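You operate a simulated robot arm through the tools that you are given. There is no shell and no other tool. Be economical: measure what you need, move in short steps, check, and stop when the job is done.

You run a simulated two-armed robot. Do the job below in one go: nothing can be reset, and whatever is moved stays where it is left.

TASK
Release the bent grey blank, lay it in the long grey pan and carry the pan to the middle arms.
Fine: with the clamp open, pull the blank out on to the guided arms and let go before you pick it up; carry the pan with both hands; the other blanks and the green pan stay.

The check looks at the end state, three seconds after you hand in, the way a careful person would. Anything else that was tipped, shoved, dropped, spilled or broken makes it a failure.

THE ROBOT
Two 6-joint arms with two-finger parallel grippers on one trunk, on a base that drives. Base frame: it is fixed to the floor where the robot stands at the start and does not move with it; the origin is under the middle of the robot, x ahead of it, y to its left, z up; the surface under the hand at the start is at about z = 361. Units: mm, rad, N and s.
The left shoulder is at the start at [70, 166, 1415], the right one opposite. Places, roughly: bend dial of the long brake [1000, -100, 600]; grey blank [1500, 250, 750]; knob of the orange back stop [1700, -200, 800]; knob of the purple back stop [1900, 100, 800]; leaf of the long brake [1900, 1100, 800]; long [900, -600, 1000]; long brake [2000, 700, 600]; long green pan (44x19x12 cm) [-5800, 5100, 800]; middle arms of the long brake [1600, 900, 800]; orange back stop [1600, 0, 800]; purple back stop [1700, 200, 800]. Payload 3.91 kg a hand.
The TCP of each hand is the grasp point between the finger pads, 30 mm short of the fingertips. In the tool frame z runs along the fingers and y along their closing line. Largest opening 110 mm; finger width 20, thickness 10; the body of the gripper, 48 by 112 mm, starts 55 mm behind the TCP.
Orientation is that of the tool frame in the base frame, as a unit quaternion [w, x, y, z]. With the fingers straight down and closing along the base's y, the tool's x points along the base's -x, its y along +y and its z along -z.

THE INTERFACE
- The arms move only by the tool apply_moves. It takes "left_deltas", "right_deltas" or both (then of equal length, played together; a hand with none holds still); each is one flat list of numbers, 7 for each row, row after row: the turn, a rotation vector about the tool's x, y, z in rad, then the shift along the tool's x, y, z in mm, then the gripper command, from -1 (shut) to 1 (fully open), values between in proportion. In form: [rx, ry, rz, x, y, z, claw, rx, ry, rz, x, y, z, claw, ...]. A call has 1 to 20 rows; each row shifts and turns the commanded pose from where the row before left it, along the tool's axes as they then stand. A row lasts 0.2 s, in which the tool goes at most 50 mm and 0.15 rad; a call with a longer step from one row to the next is refused whole, and so is a gripper value outside its range. A pose out of reach is approached as far as the arm can. The call stops where the force on the tool passes 90 N (or 10 N more than at its start, if that is more) or the arm is blocked; 0.2 s more then pass. The fingers move at their own pace (about 108 mm/s each) and stop on an object; they squeeze with about 38 N. The grip force told is the motor's: it shows also when the fingers shut on nothing. Time passes only in rows, and 0.2 s behind the last, so rows that do not move let the fingers close. It gives the time, the measured TCP pose, the force on the tool (base axes), the opening and the grip force at its end, in the units of the frame above (readings bear some noise), with the torque about the TCP (base axes, N m) and any sound that the robot's microphone picked up.
- Cameras (640 x 400 px; columns grow to the right, rows downward): "scene" is now at [138.1, 2.5, 1633.6]; the picture's right is [-0.09, -1.00, -0.00], its down [-0.67, 0.06, -0.74] and it looks along [0.73, -0.07, -0.68] (base axes); focal length 250 px, centre (320, 200). "left" rides on the left gripper at [77, -7, -114] in its tool frame; the picture's right is [0.09, 1.00, 0.00], its down [-0.80, 0.07, -0.59] and it looks along [-0.59, 0.05, 0.80] (tool axes); focal length 270 px, centre (320, 200). "right" rides on the right gripper at [77, 7, -115] in its tool frame; the picture's right is [-0.09, 1.00, 0.00], its down [-0.80, -0.07, -0.59] and it looks along [-0.59, -0.05, 0.80] (tool axes); focal length 270 px, centre (320, 200). There is no depth. A picture from a camera that has moved, and an enlarged one, comes with that camera's place and axes in the base frame and with its lens. The place of the scene camera against the robot may be out by one fixed shift of up to 18 mm in any direction.
- camera(camera): a new picture of that camera. It takes no simulated time.
- slide_trunk(by): slides the trunk up (or, below 0, down) by that many mm; the arms and the scene camera ride with it, the base frame stays. It gives what a move gives, with no picture.
- steer(legs): drives the robot by 1 to 6 legs, each [ahead, left, turn to the left] in mm, mm and rad, along the robot's own axes; the way and the turn of a leg run together, so that a leg with both is an arc; at most 1500 mm and 3.142 rad a leg. The arms and the cameras ride along, it lands a little off, and it stops where it bumps. It gives what a move gives.
- aim_head(pan, tilt): turns the head with the scene camera to pan (to the left, within 1.501 rad either way) and tilt (down, from -0.506 to 1.204), counted from straight ahead of the robot. It gives what a move gives.
- zoom(camera, box): a new picture of the part [left, top, right, bottom] of that camera's present view, enlarged. It takes no simulated time.
- sign_off(): hands the job in; it is judged then, once.

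Go step by step. Nothing tells you exact positions but the pictures and the camera data: compare them with the known pose of the tool, close in by small moves and look again before you grip or let go. The budget is 120 turns and 108 pictures, counting those below and the enlarged ones. Unless the task says otherwise, let go and move clear before handing in, and close with one line.

The tools are called after "Request:" as a command line: name --argument value ..., lists and objects as JSON in quotes. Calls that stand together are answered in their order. apply_moves: Moves the arms, as the interface text tells. Its arguments: {"type":"object","properties":{"left_deltas":{"type":"array"},"right_deltas":{"type":"array"}},"required":[]} The other tools are called the same way: slide_trunk (by) slides the trunk up or down; steer (legs) drives the base; aim_head (pan, tilt) turns the head that bears the scene camera; camera (camera) takes a picture; zoom (camera, box) takes an enlarged picture of a part of a camera's view; sign_off () hands the job in.

At the start:

```text
clock: 0.0
left_eef_pos: [686.8, 81.8, 1000.0]
left_tool_rot: [0.0, 0.0, 1.0, -0.001]
left_ft_force: [-1.5, -0.4, 0.4]
left_ft_torque: [0.01, -0.03, 0.02]
left_grip_width: 110.0
left_finger_force: 0.1
right_eef_pos: [506.4, -371.4, 998.5]
right_tool_rot: [0.002, 0.0, 1.0, 0.001]
right_ft_force: [0.6, 1.0, -0.5]
right_ft_torque: [-0.03, 0.0, -0.01]
right_grip_width: 110.0
right_finger_force: 0.1
trunk travel left (down, up): [-910.0, 30.0]
robot x, y, heading: [1.2, 0.3, -0.002]
head pan, tilt: [-0.089, 0.742]
```

scene: 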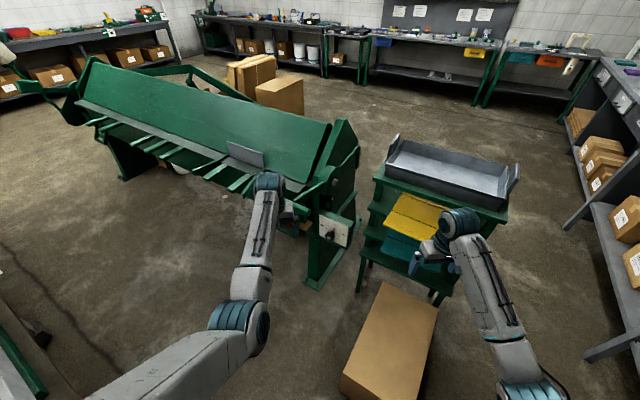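
right: 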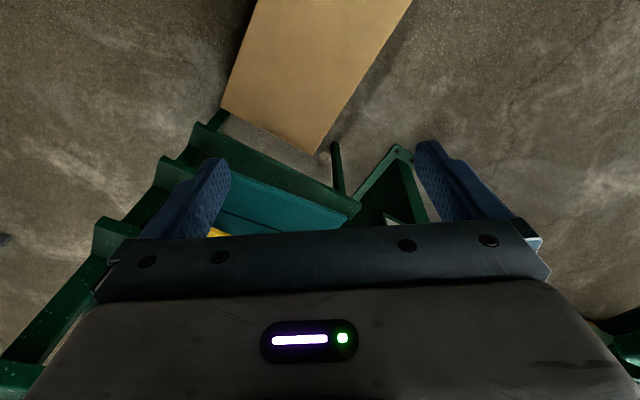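
left: 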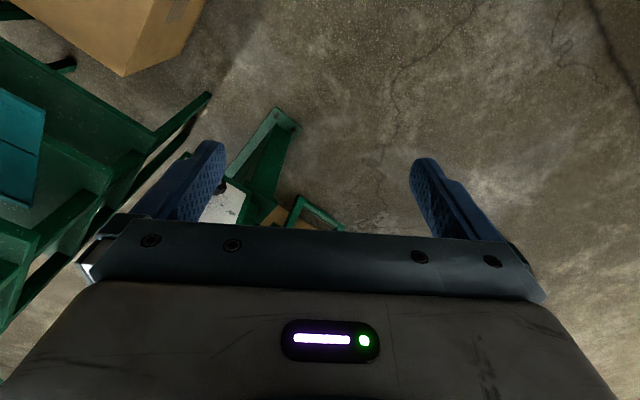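

I see the long brake ahead-left with a bent grey blank at its near end, and the long grey pan on a stand to the right. I'll look closer first.

Request:
zoom --camera "scene" --box '[180, 100, 380, 290]'

Request:
zoom --camera "scene" --box '[340, 110, 540, 300]'

Request:
zoom --camera "scene" --box '[0, 30, 220, 190]'

```text
2.11 times, centred on (280, 195) of scene
camera zoom: at [138.1, 2.5, 1633.6], right [-0.09, -1.0, 0.0], down [-0.67, 0.06, -0.74], along [0.73, -0.07, -0.68], focal length 526 px, centre (404, 210)
```

zoom: 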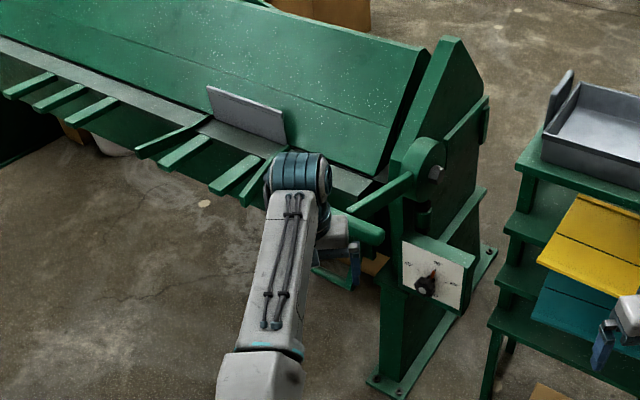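

```text
2.11 times, centred on (440, 205) of scene
camera zoom: at [138.1, 2.5, 1633.6], right [-0.09, -1.0, 0.0], down [-0.67, 0.06, -0.74], along [0.73, -0.07, -0.68], focal length 526 px, centre (67, 190)
```

zoom: 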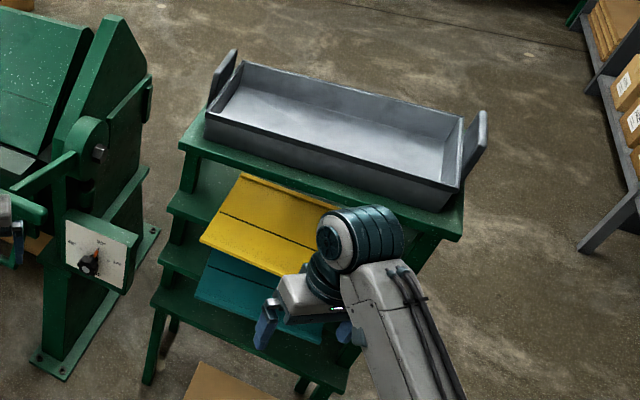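

```text
2.50 times, centred on (110, 110) of scene
camera zoom: at [138.1, 2.5, 1633.6], right [-0.09, -1.0, 0.0], down [-0.67, 0.06, -0.74], along [0.73, -0.07, -0.68], focal length 624 px, centre (845, 425)
```

zoom: 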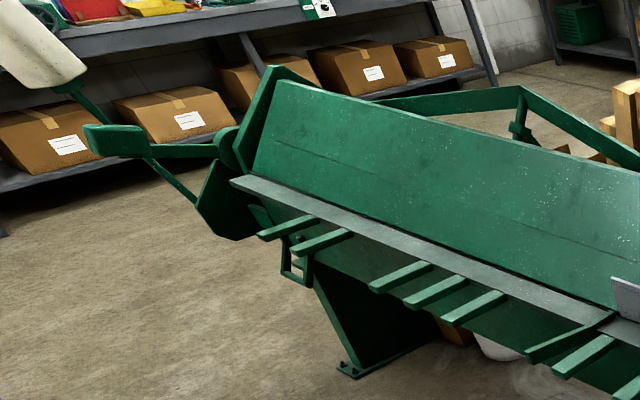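

Request:
aim_head --pan 1.1 --tilt 0.75

Request:
camera --camera "scene"

```text
clock: 1.4
left_eef_pos: [687.3, 81.6, 1000.0]
left_tool_rot: [0.0, 0.0, 1.0, 0.0]
left_ft_force: [0.0, -0.7, 0.1]
left_ft_torque: [-0.04, 0.04, -0.03]
left_grip_width: 109.9
left_finger_force: 0.0
right_eef_pos: [505.4, -371.4, 998.2]
right_tool_rot: [0.002, 0.0, 1.0, 0.001]
right_ft_force: [-0.4, 0.0, -0.8]
right_ft_torque: [-0.04, -0.03, -0.02]
right_grip_width: 110.1
right_finger_force: 0.0
trunk travel left (down, up): [-910.0, 30.0]
robot x, y, heading: [1.4, 5.7, 0.004]
head pan, tilt: [1.1, 0.75]
```

```text
101 pictures are left
camera scene: at [92.9, 83.7, 1632.9], right [0.89, -0.45, 0.0], down [-0.31, -0.61, -0.73], along [0.33, 0.65, -0.68], focal length 250 px, centre (320, 200)
```

scene: 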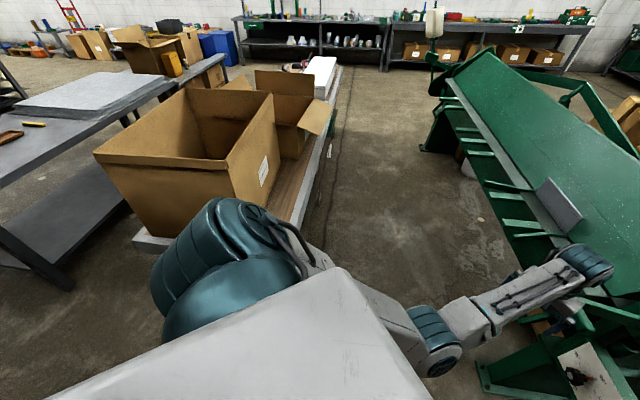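

Request:
apply_moves --left_deltas '[0, 0, 0, 40, 0, -20, 1, 0, 0, 0, 40, 0, -20, 1, 0, 0, 0, 40, 0, -20, 1, 0, 0, 0, 40, 0, -20, 1, 0, 0, 0, 40, 0, -20, 1, 0, 0, 0, 40, 0, -20, 1]'

Request:
steer --legs '[[0, 0, -0.6], [0, 1100, 0]]'

Request:
aim_head --pan -0.1 --tilt 0.6

Request:
camera --camera "scene"

```text
clock: 2.4
left_eef_pos: [630.6, 135.3, 1099.5]
left_tool_rot: [0.086, -0.023, 0.995, 0.045]
left_ft_force: [0.6, 1.2, 0.1]
left_ft_torque: [-0.02, -0.03, 0.01]
left_grip_width: 110.1
left_finger_force: 0.0
left hand out of reach, approached as far as the arm can: row 2, 3, 4, 5
right_eef_pos: [505.8, -371.8, 998.4]
right_tool_rot: [0.002, 0.0, 1.0, 0.001]
right_ft_force: [-0.1, 0.2, 0.0]
right_ft_torque: [0.03, 0.04, -0.01]
right_grip_width: 110.3
right_finger_force: 0.0
trunk travel left (down, up): [-910.0, 30.0]
robot x, y, heading: [2.0, 1.6, -0.003]
head pan, tilt: [1.1, 0.75]
stopped in row 5 (left hand): the arm was blocked; the commanded pose is now the measured one
```

```text
clock: 7.4
left_eef_pos: [914.9, 291.6, 1095.2]
left_tool_rot: [0.089, 0.18, 0.979, 0.03]
left_ft_force: [0.4, -0.6, 0.5]
left_ft_torque: [0.03, 0.0, 0.05]
left_grip_width: 110.1
left_finger_force: 0.1
right_eef_pos: [597.0, -125.6, 996.7]
right_tool_rot: [0.001, 0.204, 0.979, 0.001]
right_ft_force: [-0.8, 0.7, 0.0]
right_ft_torque: [0.0, -0.02, -0.03]
right_grip_width: 109.9
right_finger_force: 0.0
trunk travel left (down, up): [-910.0, 30.0]
robot x, y, heading: [284.6, 421.7, -0.412]
head pan, tilt: [1.1, 0.75]
stopped in leg 2: the robot was blocked; the commanded pose is now the measured one
```

```text
clock: 8.8
left_eef_pos: [914.3, 294.2, 1095.3]
left_tool_rot: [0.09, 0.179, 0.979, 0.028]
left_ft_force: [-0.4, 0.0, 0.4]
left_ft_torque: [0.01, 0.01, -0.01]
left_grip_width: 109.8
left_finger_force: 0.1
right_eef_pos: [597.0, -121.6, 997.9]
right_tool_rot: [0.001, 0.204, 0.979, -0.001]
right_ft_force: [0.2, 0.4, 0.1]
right_ft_torque: [0.01, -0.03, 0.03]
right_grip_width: 110.1
right_finger_force: 0.0
trunk travel left (down, up): [-910.0, 30.0]
robot x, y, heading: [283.4, 418.2, -0.407]
head pan, tilt: [-0.099, 0.6]
```

```text
100 pictures are left
camera scene: at [410.9, 366.9, 1645.8], right [-0.49, -0.87, 0.0], down [-0.49, 0.27, -0.82], along [0.72, -0.4, -0.57], focal length 250 px, centre (320, 200)
```

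scene: 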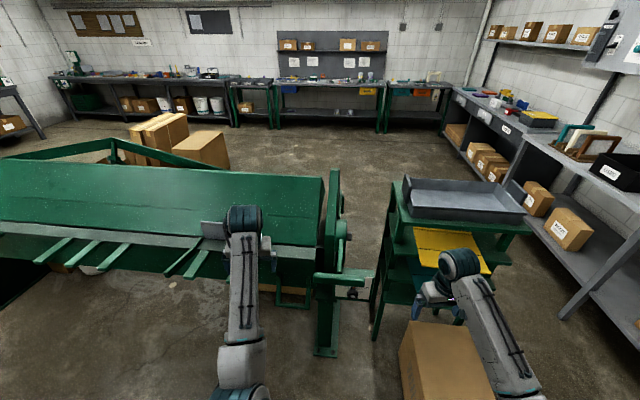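

The drive was blocked, probably by the bench on the left; I'll look at what I touched.

Request:
aim_head --pan 1.5 --tilt 0.9

Request:
camera --camera "scene"

```text
clock: 10.5
left_eef_pos: [916.2, 294.1, 1096.8]
left_tool_rot: [0.09, 0.179, 0.979, 0.028]
left_ft_force: [-0.2, 0.4, -0.8]
left_ft_torque: [0.01, -0.01, 0.01]
left_grip_width: 110.2
left_finger_force: 0.1
right_eef_pos: [597.3, -122.6, 998.2]
right_tool_rot: [0.001, 0.203, 0.979, -0.001]
right_ft_force: [-0.5, -0.5, -0.9]
right_ft_torque: [0.0, 0.01, 0.0]
right_grip_width: 110.0
right_finger_force: 0.1
trunk travel left (down, up): [-910.0, 30.0]
robot x, y, heading: [284.4, 424.1, -0.412]
head pan, tilt: [1.499, 0.901]
```

```text
99 pictures are left
camera scene: at [368.3, 476.3, 1621.0], right [0.89, -0.46, 0.0], down [-0.36, -0.69, -0.62], along [0.29, 0.55, -0.78], focal length 250 px, centre (320, 200)
```

scene: 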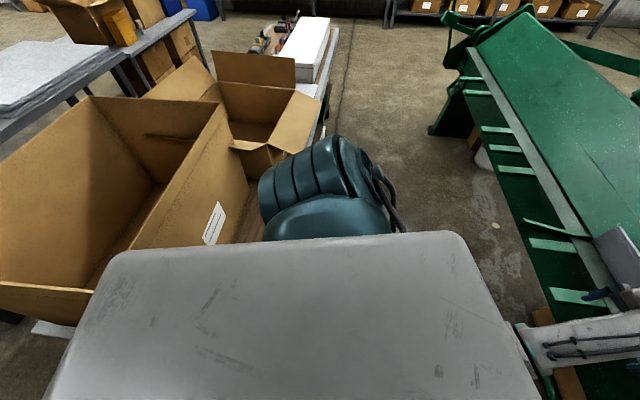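

Request:
steer --legs '[[220, 0, 0], [0, 0, -0.2], [0, 400, 0]]'

Request:
aim_head --pan -0.3 --tilt 0.8

Request:
camera --camera "scene"

```text
clock: 15.0
left_eef_pos: [1312.5, 424.4, 1096.2]
left_tool_rot: [0.092, 0.271, 0.958, 0.019]
left_ft_force: [0.7, 0.7, 0.1]
left_ft_torque: [0.01, 0.0, 0.02]
left_grip_width: 110.0
left_finger_force: 0.1
right_eef_pos: [921.8, 75.3, 996.8]
right_tool_rot: [0.002, 0.295, 0.955, -0.001]
right_ft_force: [0.6, 1.0, -1.3]
right_ft_torque: [0.05, -0.08, -0.02]
right_grip_width: 109.9
right_finger_force: 0.0
trunk travel left (down, up): [-910.0, 30.0]
robot x, y, heading: [715.5, 670.6, -0.6]
head pan, tilt: [1.499, 0.901]
```

```text
clock: 16.8
left_eef_pos: [1313.0, 425.8, 1096.2]
left_tool_rot: [0.092, 0.271, 0.958, 0.02]
left_ft_force: [-0.3, -0.4, 0.1]
left_ft_torque: [-0.02, -0.03, 0.02]
left_grip_width: 109.9
left_finger_force: 0.0
right_eef_pos: [921.6, 76.2, 998.4]
right_tool_rot: [0.001, 0.296, 0.955, 0.001]
right_ft_force: [-0.7, 0.2, -0.8]
right_ft_torque: [-0.02, 0.0, 0.0]
right_grip_width: 110.0
right_finger_force: 0.0
trunk travel left (down, up): [-910.0, 30.0]
robot x, y, heading: [715.1, 668.4, -0.596]
head pan, tilt: [-0.3, 0.799]
```

```text
98 pictures are left
camera scene: at [812.8, 586.2, 1628.9], right [-0.78, -0.62, 0.0], down [-0.45, 0.56, -0.7], along [0.43, -0.55, -0.72], focal length 250 px, centre (320, 200)
```

scene: 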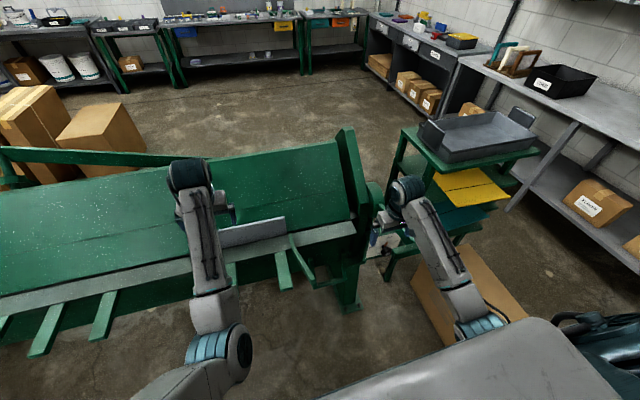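

Request:
zoom --camera "scene" --box '[200, 130, 420, 310]'

Request:
camera --camera "left"

Request:
camera --camera "right"

```text
2.22 times, centred on (310, 220) of scene
camera zoom: at [812.8, 586.2, 1628.9], right [-0.78, -0.62, 0.0], down [-0.45, 0.56, -0.7], along [0.43, -0.55, -0.72], focal length 555 px, centre (342, 156)
```

zoom: 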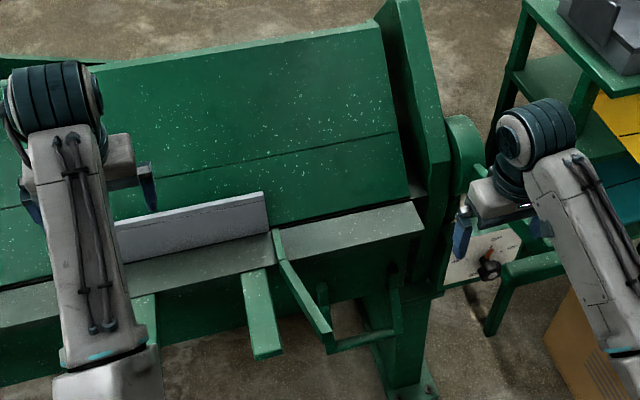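

```text
96 pictures are left
camera left: at [1223.6, 462.6, 1194.9], right [0.44, 0.89, 0.07], down [0.59, -0.35, 0.72], along [0.67, -0.28, -0.69], focal length 270 px, centre (320, 200)
```

left: 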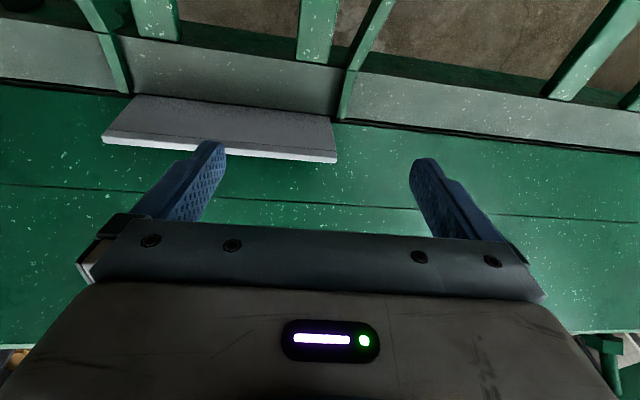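

```text
95 pictures are left
camera right: at [862.0, 125.0, 1112.0], right [0.63, 0.77, 0.0], down [0.62, -0.51, 0.6], along [0.46, -0.38, -0.8], focal length 270 px, centre (320, 200)
```

right: 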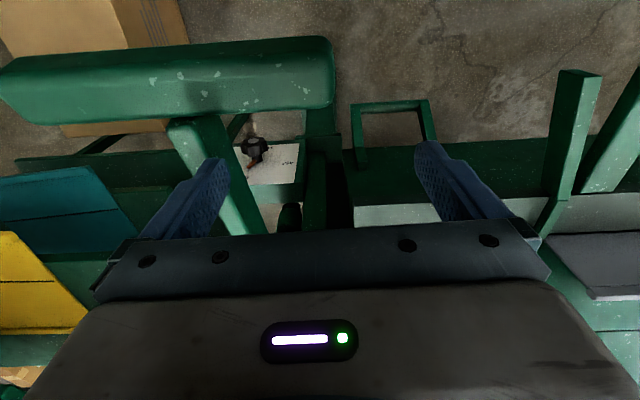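

Request:
apply_moves --right_deltas '[0, 0, 0, 0, -40, -25, 1, 0, 0, 0, 0, -40, -25, 1, 0, 0, 0, 0, -40, -25, 1, 0, 0, 0, 0, -40, -25, 1, 0, 0, 0, 0, -40, -25, 1]'

Request:
aim_head --pan -0.7 --tilt 0.8

Request:
camera --camera "scene"

Request:
camera --camera "right"

```text
clock: 18.0
left_eef_pos: [1311.9, 424.0, 1097.2]
left_tool_rot: [0.092, 0.272, 0.958, 0.02]
left_ft_force: [0.3, -1.3, 1.0]
left_ft_torque: [0.04, 0.0, -0.01]
left_grip_width: 110.0
left_finger_force: 0.1
right_eef_pos: [810.3, -92.3, 1123.8]
right_tool_rot: [0.002, 0.294, 0.956, 0.001]
right_ft_force: [0.3, -0.7, 0.4]
right_ft_torque: [0.03, -0.02, 0.0]
right_grip_width: 109.9
right_finger_force: 0.0
trunk travel left (down, up): [-910.0, 30.0]
robot x, y, heading: [714.7, 667.6, -0.595]
head pan, tilt: [-0.3, 0.799]
```

```text
clock: 18.9
left_eef_pos: [1312.8, 424.5, 1095.5]
left_tool_rot: [0.093, 0.271, 0.958, 0.019]
left_ft_force: [-0.8, -0.2, -0.5]
left_ft_torque: [0.0, -0.01, 0.02]
left_grip_width: 110.2
left_finger_force: 0.1
right_eef_pos: [812.1, -89.3, 1123.2]
right_tool_rot: [0.002, 0.297, 0.955, 0.0]
right_ft_force: [-0.4, 1.2, 0.0]
right_ft_torque: [0.0, -0.02, -0.04]
right_grip_width: 110.1
right_finger_force: 0.0
trunk travel left (down, up): [-910.0, 30.0]
robot x, y, heading: [716.9, 669.3, -0.6]
head pan, tilt: [-0.7, 0.799]
```

```text
94 pictures are left
camera scene: at [784.7, 571.9, 1628.9], right [-0.96, -0.27, 0.0], down [-0.19, 0.69, -0.7], along [0.19, -0.67, -0.72], focal length 250 px, centre (320, 200)
```

scene: 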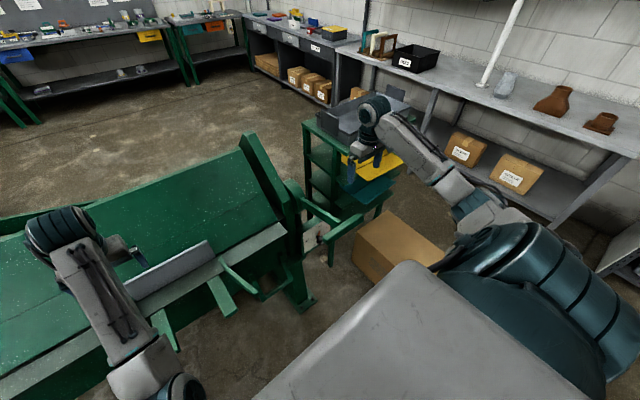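

```text
93 pictures are left
camera right: at [751.4, -40.5, 1237.6], right [0.63, 0.77, 0.0], down [0.62, -0.51, 0.6], along [0.46, -0.38, -0.8], focal length 270 px, centre (320, 200)
```

right: 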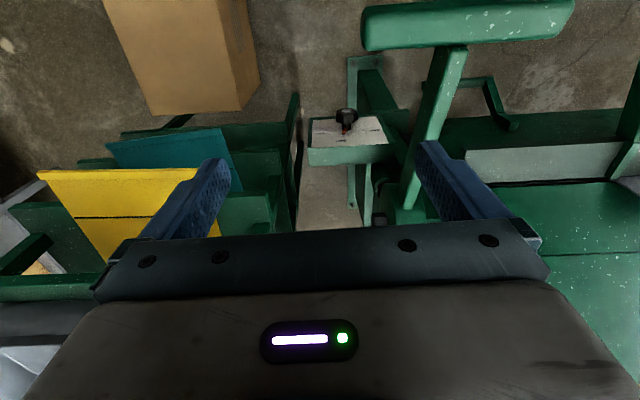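

Request:
zoom --camera "scene" --box '[180, 130, 380, 340]'

Request:
zoom --camera "right" --box '[300, 0, 640, 230]'

```text
1.90 times, centred on (280, 235) of scene
camera zoom: at [784.7, 571.9, 1628.9], right [-0.96, -0.27, 0.0], down [-0.19, 0.69, -0.7], along [0.19, -0.67, -0.72], focal length 476 px, centre (396, 133)
```

zoom: 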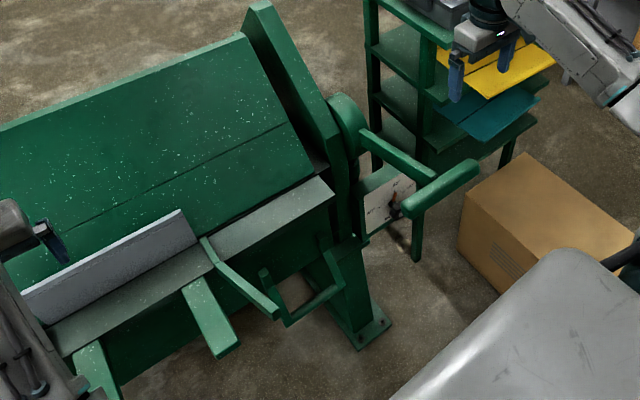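

```text
1.74 times, centred on (470, 115) of right
camera zoom: at [751.4, -40.5, 1237.6], right [0.63, 0.77, 0.0], down [0.62, -0.51, 0.6], along [0.46, -0.38, -0.8], focal length 470 px, centre (59, 348)
```

zoom: 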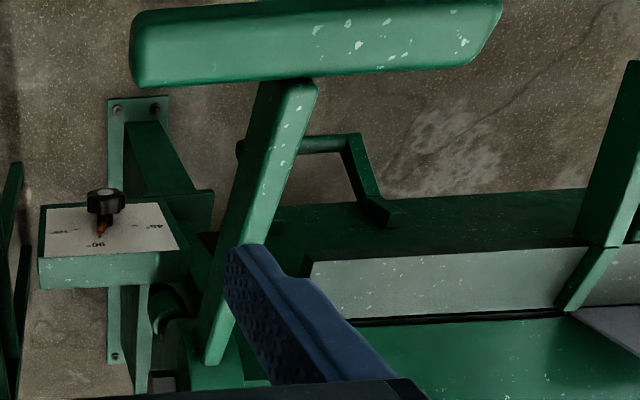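

The T-lever at the brake's near end (bar about [838, 42, 969], pivot about [1111, -151, 870]) looks like the clamp lever. I'll back off a bit, slide right, and turn the right hand to point forward with its fingers closing vertically.

Request:
steer --legs '[[-130, 0, 0], [0, -200, 0]]'

Request:
apply_moves --right_deltas '[0, -0.145, 0, 0, 0, 0, 1, 0, -0.145, 0, 0, 0, 0, 1, 0, -0.145, 0, 0, 0, 0, 1, 0, -0.145, 0, 0, 0, 0, 1, 0, -0.145, 0, 0, 0, 0, 1, 0, -0.145, 0, 0, 0, 0, 1, 0, -0.145, 0, 0, 0, 0, 1, 0, -0.145, 0, 0, 0, 0, 1, 0, -0.145, 0, 0, 0, 0, 1]'

```text
clock: 21.4
left_eef_pos: [1100.5, 340.9, 1094.2]
left_tool_rot: [0.092, 0.27, 0.958, 0.018]
left_ft_force: [0.0, 0.1, -0.1]
left_ft_torque: [-0.01, 0.03, -0.03]
left_grip_width: 110.2
left_finger_force: 0.0
right_eef_pos: [601.6, -176.1, 1125.4]
right_tool_rot: [0.001, 0.293, 0.956, -0.002]
right_ft_force: [0.0, 0.9, -0.7]
right_ft_torque: [-0.01, -0.01, 0.02]
right_grip_width: 109.9
right_finger_force: 0.1
trunk travel left (down, up): [-910.0, 30.0]
robot x, y, heading: [500.3, 576.6, -0.595]
head pan, tilt: [-0.7, 0.799]
```

```text
clock: 23.4
left_eef_pos: [1097.8, 339.5, 1096.3]
left_tool_rot: [0.092, 0.269, 0.959, 0.02]
left_ft_force: [-0.6, 0.4, 0.9]
left_ft_torque: [0.01, 0.01, 0.03]
left_grip_width: 110.1
left_finger_force: 0.0
right_eef_pos: [660.1, -134.2, 1133.0]
right_tool_rot: [0.583, 0.233, 0.758, -0.177]
right_ft_force: [0.2, -0.2, -0.7]
right_ft_torque: [0.0, 0.05, 0.0]
right_grip_width: 110.3
right_finger_force: 0.0
right hand out of reach, approached as far as the arm can: row 4, 5, 7
trunk travel left (down, up): [-910.0, 30.0]
robot x, y, heading: [500.5, 575.7, -0.599]
head pan, tilt: [-0.7, 0.799]
```

Request:
apply_moves --right_deltas '[0, 0, 0.143, 0, 0, 0, 1, 0, 0, 0.143, 0, 0, 0, 1, 0, 0, 0.143, 0, 0, 0, 1, 0, 0, 0.143, 0, 0, 0, 1, 0, 0, 0.143, 0, 0, 0, 1, 0, 0, 0.143, 0, 0, 0, 1, 0, 0, 0.143, 0, 0, 0, 1, 0, 0, 0.143, 0, 0, 0, 1, 0, 0, 0.143, 0, 0, 0, 1, 0, 0, 0.143, 0, 0, 0, 1, 0, 0, 0.143, 0, 0, 0, 1]'

Request:
camera --camera "right"

Request:
camera --camera "scene"

```text
clock: 25.8
left_eef_pos: [1098.3, 340.1, 1096.0]
left_tool_rot: [0.093, 0.269, 0.958, 0.02]
left_ft_force: [-0.2, -0.7, 0.2]
left_ft_torque: [-0.01, 0.0, -0.06]
left_grip_width: 109.8
left_finger_force: 0.0
right_eef_pos: [670.6, -134.5, 1126.1]
right_tool_rot: [0.537, 0.701, 0.371, 0.286]
right_ft_force: [0.4, 0.2, -0.8]
right_ft_torque: [-0.02, 0.0, -0.01]
right_grip_width: 109.8
right_finger_force: 0.0
right hand out of reach, approached as far as the arm can: row 10, 11
trunk travel left (down, up): [-910.0, 30.0]
robot x, y, heading: [500.7, 578.2, -0.59]
head pan, tilt: [-0.7, 0.799]
```

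```text
90 pictures are left
camera right: at [622.6, -10.2, 1163.9], right [0.16, -0.22, 0.96], down [-0.94, -0.33, 0.08], along [0.3, -0.92, -0.26], focal length 270 px, centre (320, 200)
```

right: 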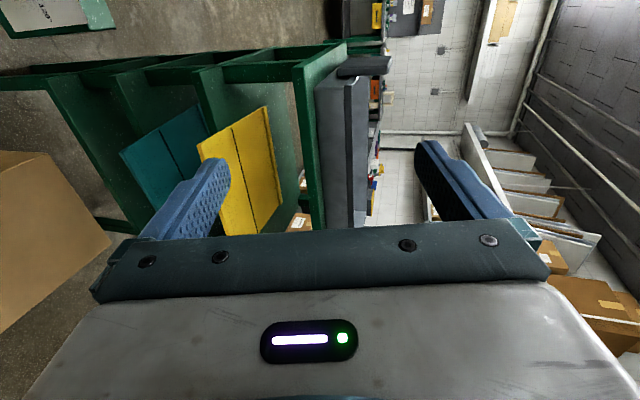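

```text
89 pictures are left
camera scene: at [568.7, 483.5, 1628.9], right [-0.96, -0.27, 0.0], down [-0.2, 0.69, -0.7], along [0.19, -0.67, -0.72], focal length 250 px, centre (320, 200)
```

scene: 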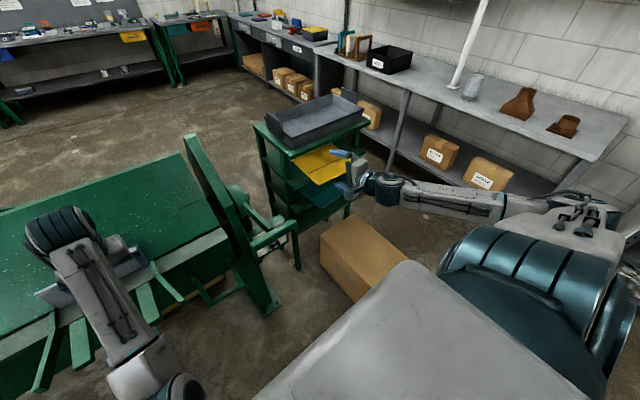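

Request:
apply_moves --right_deltas '[0, 0, 0, 0, 0, -20, 1, 0, 0, 0, 35.6, -17.7, 0, 1, 0, 0, 0, 35.6, -17.7, 0, 1, 0, 0, 0, 35.6, -17.7, 0, 1, 0, 0, 0, 35.6, -17.7, 0, 1, 0, 0, 0, 35.6, -17.7, 0, 1, 0, 0, 0, 35.6, -17.7, 0, 1, 0, 0, 0, 35.6, -17.7, 0, 1, 0, 0, 0, 35.6, -17.7, 0, 1]'

Request:
camera --camera "right"

Request:
camera --camera "scene"

```text
clock: 27.8
left_eef_pos: [1099.4, 340.4, 1094.9]
left_tool_rot: [0.092, 0.269, 0.959, 0.019]
left_ft_force: [-0.3, 0.4, -0.2]
left_ft_torque: [0.01, 0.01, 0.01]
left_grip_width: 110.2
left_finger_force: 0.0
right_eef_pos: [802.7, 130.5, 990.2]
right_tool_rot: [0.538, 0.7, 0.372, 0.285]
right_ft_force: [-0.4, 0.3, 0.5]
right_ft_torque: [0.01, 0.02, -0.04]
right_grip_width: 110.0
right_finger_force: 0.0
right hand out of reach, approached as far as the arm can: row 1
trunk travel left (down, up): [-910.0, 30.0]
robot x, y, heading: [497.3, 581.2, -0.593]
head pan, tilt: [-0.7, 0.799]
```

```text
88 pictures are left
camera right: at [755.5, 255.3, 1027.0], right [0.16, -0.22, 0.96], down [-0.94, -0.33, 0.09], along [0.3, -0.92, -0.26], focal length 270 px, centre (320, 200)
```

right: 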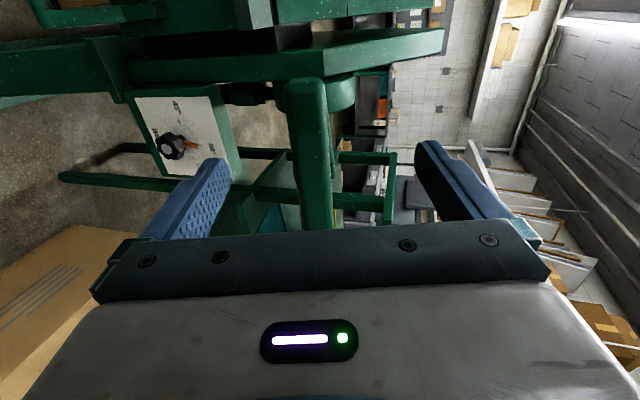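

```text
87 pictures are left
camera scene: at [570.1, 486.5, 1629.1], right [-0.96, -0.27, 0.0], down [-0.2, 0.69, -0.7], along [0.19, -0.67, -0.72], focal length 250 px, centre (320, 200)
```

scene: 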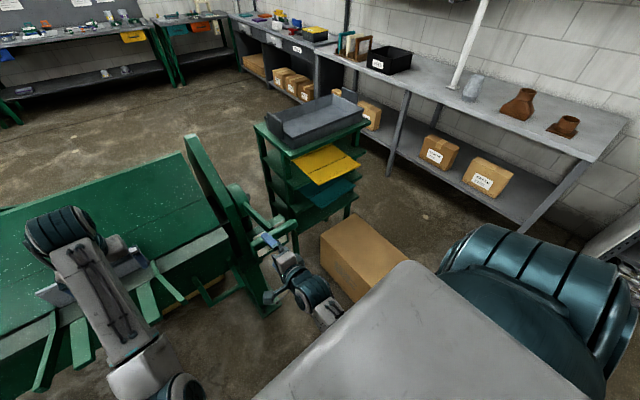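

Request:
apply_moves --right_deltas '[0, 0, 0, 0, -2, 28, 1, 0, 0, 0, 0, -2, 28, 1, 0, 0, 0, 0, -2, 28, 1]'

Request:
camera --camera "right"

```text
clock: 28.6
left_eef_pos: [1098.8, 339.7, 1095.6]
left_tool_rot: [0.093, 0.269, 0.958, 0.02]
left_ft_force: [0.2, -0.6, 0.0]
left_ft_torque: [-0.02, -0.02, -0.01]
left_grip_width: 109.9
left_finger_force: 0.1
right_eef_pos: [865.2, 84.2, 960.3]
right_tool_rot: [0.536, 0.703, 0.371, 0.286]
right_ft_force: [0.2, -0.5, -0.2]
right_ft_torque: [-0.01, -0.02, 0.0]
right_grip_width: 110.0
right_finger_force: 0.0
trunk travel left (down, up): [-910.0, 30.0]
robot x, y, heading: [501.3, 581.3, -0.594]
head pan, tilt: [-0.7, 0.799]
```

```text
86 pictures are left
camera right: at [817.7, 209.3, 996.7], right [0.16, -0.22, 0.96], down [-0.94, -0.33, 0.08], along [0.3, -0.92, -0.26], focal length 270 px, centre (320, 200)
```

right: 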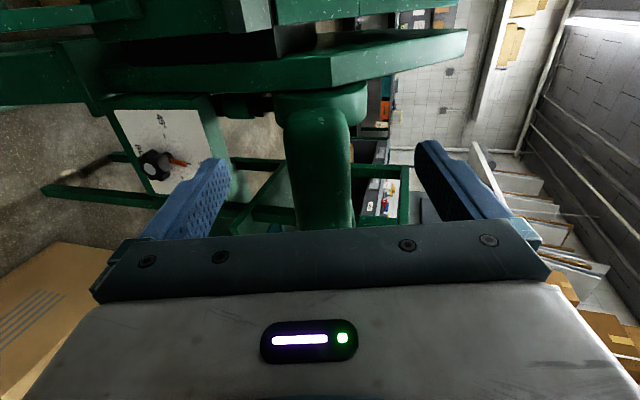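

Request:
apply_moves --right_deltas '[0, 0, 0, 0, 0, 0, -1, 0, 0, 0, 0, 0, 0, -1, 0, 0, 0, 0, 0, 0, -1, 0.06, 0, 0, 0, 20.9, 0.6, -1, 0.06, 0, 0, 0, 20.9, 0.6, -1]'

Request:
camera --camera "right"

```text
clock: 29.8
left_eef_pos: [1098.2, 338.5, 1095.3]
left_tool_rot: [0.091, 0.269, 0.959, 0.02]
left_ft_force: [0.7, 0.0, 0.3]
left_ft_torque: [-0.04, 0.0, 0.01]
left_grip_width: 110.1
left_finger_force: 0.0
right_eef_pos: [876.3, 77.6, 1001.8]
right_tool_rot: [0.492, 0.734, 0.388, 0.263]
right_ft_force: [-4.4, 3.3, -14.5]
right_ft_torque: [1.71, 0.22, 0.1]
right_grip_width: 30.6
right_finger_force: 45.1
trunk travel left (down, up): [-910.0, 30.0]
robot x, y, heading: [497.4, 582.0, -0.599]
head pan, tilt: [-0.7, 0.799]
```

```text
85 pictures are left
camera right: at [833.2, 199.1, 1051.1], right [0.26, -0.29, 0.92], down [-0.93, -0.34, 0.16], along [0.27, -0.9, -0.35], focal length 270 px, centre (320, 200)
```

right: 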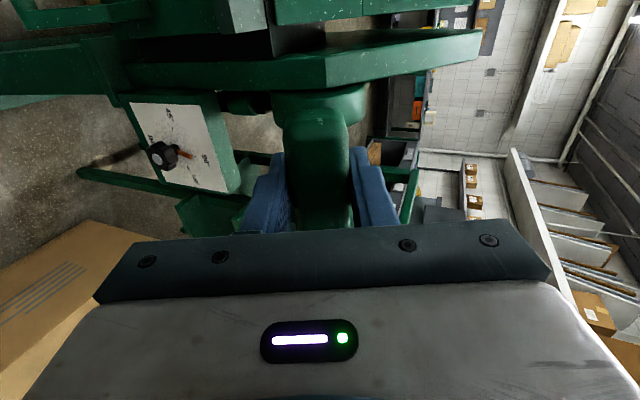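

The lever rises with a light force, so I carry on along its arc.

Request:
apply_moves --right_deltas '[0.1, 0, 0, 0, 34.7, 1.7, -1, 0.1, 0, 0, 0, 34.7, 1.7, -1, 0.1, 0, 0, 0, 34.7, 1.7, -1, 0.1, 0, 0, 0, 34.7, 1.7, -1, 0.1, 0, 0, 0, 34.7, 1.7, -1]'

Request:
camera --camera "scene"

```text
clock: 30.9
left_eef_pos: [1099.6, 333.5, 1094.0]
left_tool_rot: [0.091, 0.271, 0.958, 0.022]
left_ft_force: [1.2, 0.1, 0.4]
left_ft_torque: [-0.04, 0.01, 0.01]
left_grip_width: 109.8
left_finger_force: 0.1
right_eef_pos: [963.6, 15.3, 1138.3]
right_tool_rot: [0.294, 0.833, 0.44, 0.158]
right_ft_force: [0.9, -21.1, -20.7]
right_ft_torque: [1.5, 0.7, -0.51]
right_grip_width: 31.3
right_finger_force: 44.8
trunk travel left (down, up): [-910.0, 30.0]
robot x, y, heading: [502.1, 580.3, -0.596]
head pan, tilt: [-0.7, 0.799]
```

```text
84 pictures are left
camera scene: at [571.8, 474.0, 1628.1], right [-0.96, -0.27, 0.0], down [-0.2, 0.69, -0.69], along [0.19, -0.67, -0.72], focal length 250 px, centre (320, 200)
```

scene: 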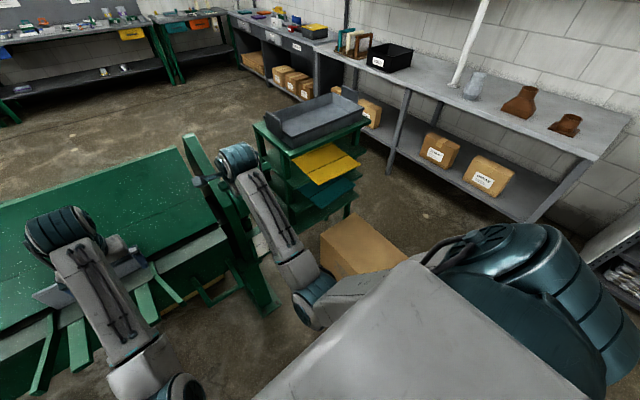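

Request:
apply_moves --right_deltas '[0.1, 0, 0, 0, 34.7, 1.7, -1, 0.1, 0, 0, 0, 34.7, 1.7, -1, 0.1, 0, 0, 0, 34.7, 1.7, -1, 0.1, 0, 0, 0, 34.7, 1.7, -1]'

Request:
zoom --camera "scene" --box '[0, 130, 300, 330]'

Request:
camera --camera "left"

```text
clock: 31.7
left_eef_pos: [1096.2, 335.5, 1095.2]
left_tool_rot: [0.093, 0.271, 0.958, 0.02]
left_ft_force: [0.5, -0.1, -0.6]
left_ft_torque: [0.0, 0.04, 0.02]
left_grip_width: 109.8
left_finger_force: 0.1
right_eef_pos: [1013.7, -20.4, 1174.5]
right_tool_rot: [0.173, 0.868, 0.456, 0.092]
right_ft_force: [-27.4, -1.2, -7.8]
right_ft_torque: [-0.05, -1.79, -0.35]
right_grip_width: 30.4
right_finger_force: 44.8
trunk travel left (down, up): [-910.0, 30.0]
robot x, y, heading: [498.0, 579.5, -0.599]
head pan, tilt: [-0.7, 0.799]
stopped in row 3 (right hand): the force on the tool passed its limit at 95 N (the readings are from after the stop); the commanded pose is now the measured one
```

```text
2.00 times, centred on (150, 230) of scene
camera zoom: at [568.0, 479.7, 1629.0], right [-0.96, -0.27, 0.0], down [-0.19, 0.69, -0.7], along [0.19, -0.67, -0.72], focal length 499 px, centre (660, 140)
```

zoom: 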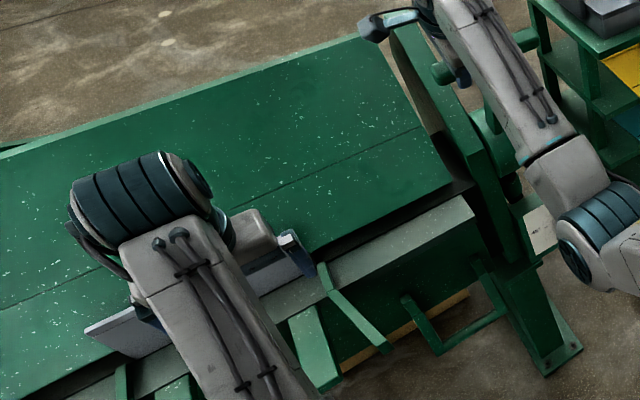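

```text
82 pictures are left
camera left: at [1007.7, 372.5, 1194.6], right [0.44, 0.9, 0.07], down [0.59, -0.35, 0.72], along [0.67, -0.27, -0.69], focal length 270 px, centre (320, 200)
```

left: 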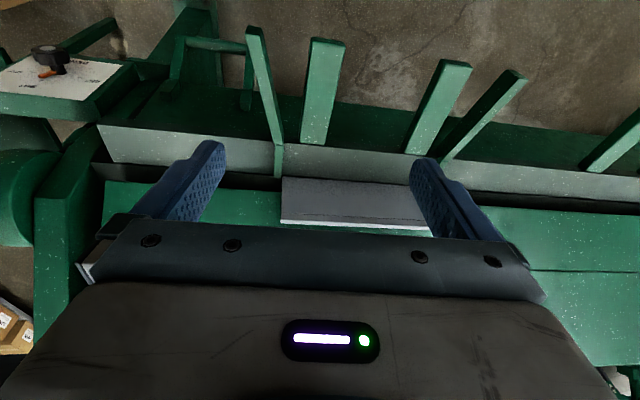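

The beam has lifted (dark gap is wider) and the lever hit a stop at about 63°. I'll let go and see whether it stays.

Request:
apply_moves --right_deltas '[0, 0, 0, 0, 0, 0, 0.2, 0, 0, 0, 0, 0, 0, 0.2, 0, 0, 0, 0, 0, 0, 0.2]'

Request:
camera --camera "right"

```text
clock: 32.5
left_eef_pos: [1097.7, 338.4, 1095.5]
left_tool_rot: [0.092, 0.27, 0.958, 0.02]
left_ft_force: [-0.2, 0.5, -0.6]
left_ft_torque: [0.0, 0.0, 0.0]
left_grip_width: 110.2
left_finger_force: 0.0
right_eef_pos: [1018.4, -15.4, 1177.3]
right_tool_rot: [0.175, 0.866, 0.458, 0.094]
right_ft_force: [0.5, 1.0, -0.1]
right_ft_torque: [-0.01, 0.01, 0.01]
right_grip_width: 65.9
right_finger_force: 0.1
trunk travel left (down, up): [-910.0, 30.0]
robot x, y, heading: [500.9, 582.3, -0.6]
head pan, tilt: [-0.7, 0.799]
```

```text
81 pictures are left
camera right: at [1028.1, 69.0, 1284.8], right [0.71, -0.59, 0.39], down [-0.7, -0.5, 0.52], along [-0.11, -0.64, -0.76], focal length 270 px, centre (320, 200)
```

right: 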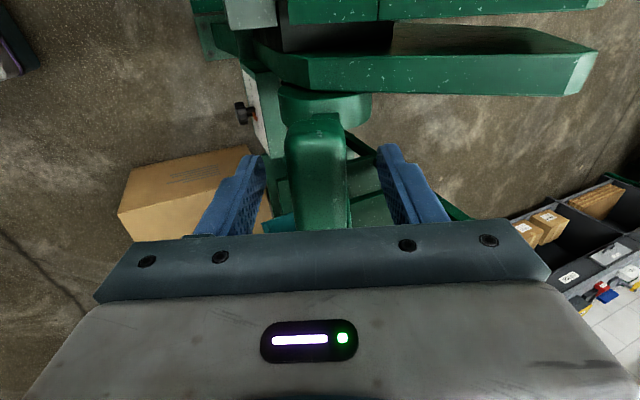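

Request:
apply_moves --right_deltas '[0, 0, 0, 0, 0, 0, 1, 0, 0, 0, 0, 0, -40, 1, 0, 0, 0, 0, 0, -40, 1, 0, 0, 0, 0, 0, -40, 1]'

Request:
zoom --camera "left" --box '[60, 60, 560, 260]'

Request:
camera --camera "scene"

```text
clock: 33.5
left_eef_pos: [1097.6, 338.1, 1095.0]
left_tool_rot: [0.091, 0.27, 0.958, 0.02]
left_ft_force: [0.4, 0.6, -0.2]
left_ft_torque: [0.01, -0.02, -0.04]
left_grip_width: 110.2
left_finger_force: 0.0
right_eef_pos: [998.8, -3.4, 1270.6]
right_tool_rot: [0.176, 0.866, 0.458, 0.094]
right_ft_force: [-0.4, 0.2, -0.4]
right_ft_torque: [-0.02, 0.02, -0.01]
right_grip_width: 109.9
right_finger_force: 0.1
right hand out of reach, approached as far as the arm can: row 4
trunk travel left (down, up): [-910.0, 30.0]
robot x, y, heading: [496.7, 576.2, -0.596]
head pan, tilt: [-0.7, 0.799]
```

```text
1.28 times, centred on (310, 160) of left
camera zoom: at [1008.8, 375.6, 1194.3], right [0.44, 0.9, 0.07], down [0.6, -0.35, 0.72], along [0.67, -0.27, -0.69], focal length 346 px, centre (333, 251)
```

zoom: 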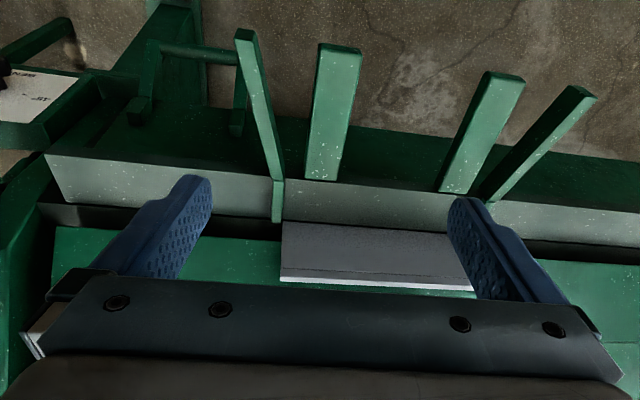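

```text
79 pictures are left
camera scene: at [569.3, 483.3, 1628.8], right [-0.96, -0.27, 0.0], down [-0.19, 0.69, -0.7], along [0.19, -0.67, -0.72], focal length 250 px, centre (320, 200)
```

scene: 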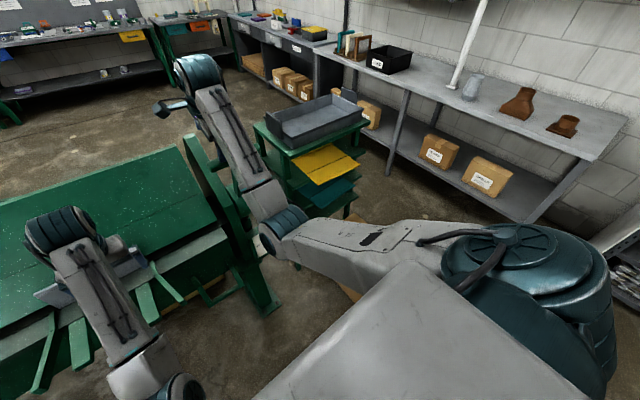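

Request:
apply_moves --left_deltas '[0.045, 0.082, 0, 0, 0, 0, 1, 0.045, 0.082, 0, 0, 0, 0, 1, 0, 0, 0.143, 0, 0, 0, 1, 0, 0, 0.143, 0, 0, 0, 1, 0, 0, 0.143, 0, 0, 0, 1, 0, 0, 0.143, 0, 0, 0, 1, 0, 0, 0.143, 0, 0, 0, 1, 0, 0, 0.143, 0, 0, 0, 1, 0, 0, 0.143, 0, 0, 0, 1, 0, 0, 0.143, 0, 0, 0, 1, 0, 0, 0.143, 0, 0, 0, 1, 0, 0, 0.143, 0, 0, 0, 1, 0, 0, 0.143, 0, 0, 0, 1, 0, 0, 0, 0, 0, 0, 1, 0, 0, 0, 0, 0, 0, 1]' --right_deltas '[0.1, 0, 0, 0, -45, 0, 1, 0.1, 0, 0, 0, -45, 0, 1, 0.1, 0, 0, 0, -45, 0, 1, 0.1, 0, 0, 0, -45, 0, 1, 0, 0, -0.143, 0, 0, 0, 1, 0, 0, -0.143, 0, 0, 0, 1, 0, 0, -0.143, 0, 0, 0, 1, 0, 0, -0.143, 0, 0, 0, 1, 0, 0, -0.143, 0, 0, 0, 1, 0, 0, -0.143, 0, 0, 0, 1, 0, 0, -0.143, 0, 0, 0, 1, 0, 0, -0.143, 0, 0, 0, 1, 0, 0, -0.143, 0, 0, 0, 1, 0, 0, -0.143, 0, 0, 0, 1, 0, 0, -0.143, 0, 0, 0, 1]'

Request:
camera --camera "scene"

```text
clock: 36.7
left_eef_pos: [1101.0, 319.3, 1063.5]
left_tool_rot: [0.008, 0.873, 0.487, 0.005]
left_ft_force: [0.7, -0.9, 0.9]
left_ft_torque: [0.01, 0.0, 0.0]
left_grip_width: 110.3
left_finger_force: 0.1
left hand out of reach, approached as far as the arm can: row 1, 2
right_eef_pos: [977.2, 30.5, 1112.3]
right_tool_rot: [0.01, 0.295, 0.955, -0.002]
right_ft_force: [-38.3, 4.8, 46.4]
right_ft_torque: [-1.65, -2.32, -4.01]
right_grip_width: 110.2
right_finger_force: 0.0
right hand out of reach, approached as far as the arm can: row 1, 2, 3, 4
trunk travel left (down, up): [-910.0, 30.0]
robot x, y, heading: [500.8, 580.2, -0.597]
head pan, tilt: [-0.7, 0.799]
```

```text
78 pictures are left
camera scene: at [547.7, 493.8, 1630.4], right [-0.96, -0.27, -0.01], down [-0.18, 0.69, -0.7], along [0.2, -0.68, -0.71], focal length 250 px, centre (320, 200)
```

scene: 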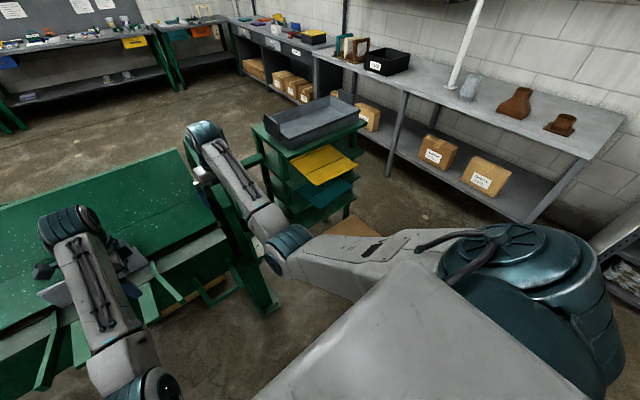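

The right hand is pressing against something, probably the lever; I check.

Request:
camera --camera "right"

Request:
zoom --camera "scene" --box '[130, 100, 330, 300]'

```text
77 pictures are left
camera right: at [914.7, 80.8, 1224.2], right [0.64, 0.77, 0.0], down [0.61, -0.5, 0.61], along [0.47, -0.39, -0.79], focal length 270 px, centre (320, 200)
```

right: 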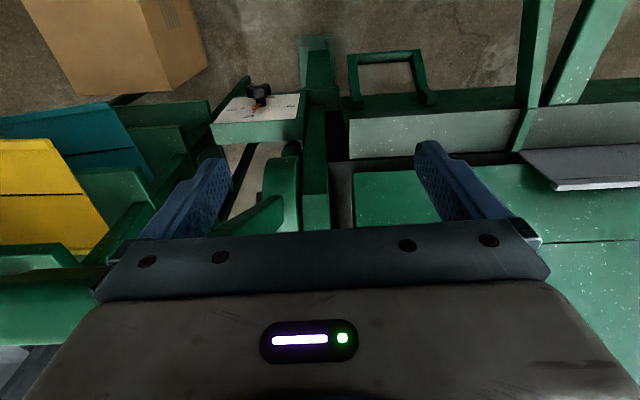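

```text
2.00 times, centred on (230, 200) of scene
camera zoom: at [547.7, 493.8, 1630.4], right [-0.96, -0.27, -0.01], down [-0.18, 0.69, -0.7], along [0.2, -0.68, -0.71], focal length 499 px, centre (500, 200)
```

zoom: 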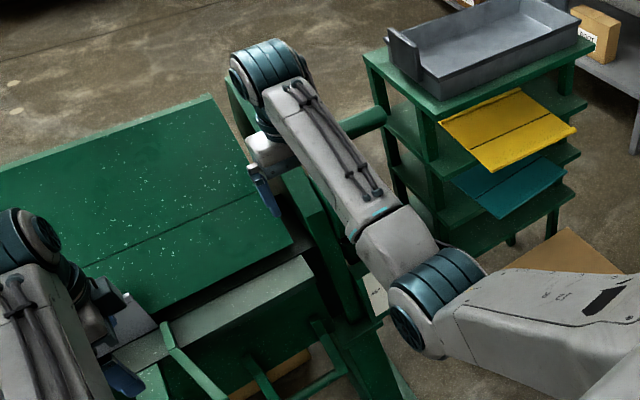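

Request:
apply_moves --right_deltas '[0, 0, 0, 15, 0, -25, 1, 0, 0, 0, 15, 0, -25, 1, 0, 0, 0, 25, 0, -15, 1, 0, 0, 0, 25, 0, -15, 1]'

Request:
camera --camera "right"

```text
clock: 37.7
left_eef_pos: [1103.6, 314.3, 1061.1]
left_tool_rot: [0.005, 0.872, 0.489, 0.006]
left_ft_force: [0.2, 0.4, -0.2]
left_ft_torque: [0.0, 0.01, 0.03]
left_grip_width: 110.0
left_finger_force: 0.2
right_eef_pos: [991.8, 28.9, 1118.5]
right_tool_rot: [0.011, 0.293, 0.956, 0.0]
right_ft_force: [-27.2, -20.9, 45.0]
right_ft_torque: [-0.32, -2.57, -1.77]
right_grip_width: 110.1
right_finger_force: 0.0
right hand out of reach, approached as far as the arm can: row 1, 2, 3, 4
trunk travel left (down, up): [-910.0, 30.0]
robot x, y, heading: [500.4, 580.1, -0.597]
head pan, tilt: [-0.7, 0.799]
```

```text
75 pictures are left
camera right: at [928.8, 77.5, 1231.8], right [0.63, 0.78, 0.01], down [0.61, -0.5, 0.61], along [0.48, -0.38, -0.79], focal length 270 px, centre (320, 200)
```

right: 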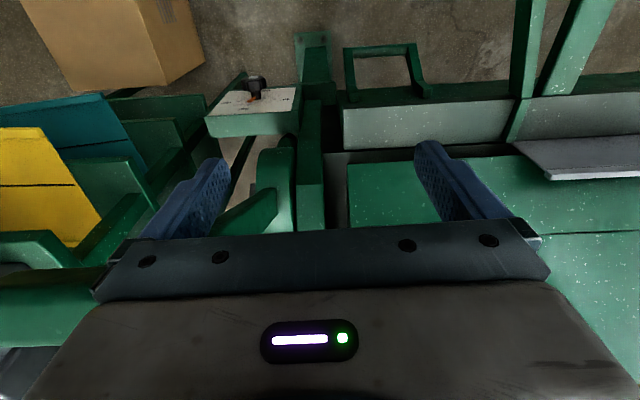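

Request:
apply_moves --right_deltas '[0, 0, 0, 0, 30, 0, 1, 0, 0, 0, 0, 30, 0, 1, 0, 0, 0, 0, 30, 0, 1, 0, 0, 0, 0, 20, 0, 1]'

Request:
camera --camera "right"

Request:
camera --camera "scene"

```text
clock: 38.7
left_eef_pos: [1113.3, 313.6, 1055.0]
left_tool_rot: [0.003, 0.873, 0.488, 0.001]
left_ft_force: [0.1, -0.2, 0.7]
left_ft_torque: [-0.02, -0.02, -0.02]
left_grip_width: 110.1
left_finger_force: 0.1
right_eef_pos: [1062.0, 121.1, 1105.4]
right_tool_rot: [0.0, 0.292, 0.956, 0.002]
right_ft_force: [0.1, 0.6, 0.1]
right_ft_torque: [-0.03, 0.0, 0.02]
right_grip_width: 110.0
right_finger_force: 0.0
trunk travel left (down, up): [-910.0, 30.0]
robot x, y, heading: [500.1, 576.4, -0.595]
head pan, tilt: [-0.7, 0.799]
```

```text
74 pictures are left
camera right: at [1001.0, 169.1, 1219.3], right [0.63, 0.78, 0.0], down [0.62, -0.51, 0.59], along [0.46, -0.37, -0.8], focal length 270 px, centre (320, 200)
```

right: 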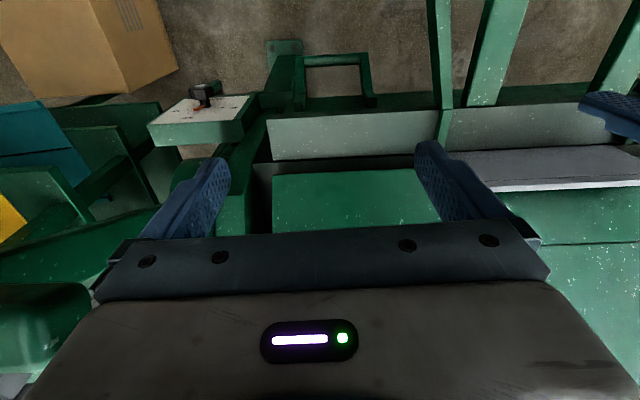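

```text
73 pictures are left
camera scene: at [566.9, 485.0, 1628.8], right [-0.96, -0.27, 0.0], down [-0.19, 0.69, -0.7], along [0.19, -0.67, -0.72], focal length 250 px, centre (320, 200)
```

scene: 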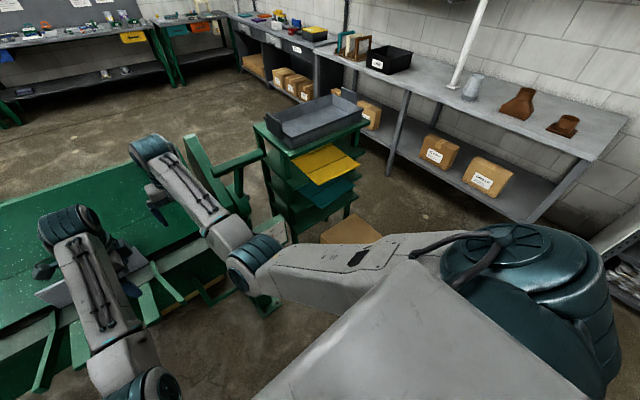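

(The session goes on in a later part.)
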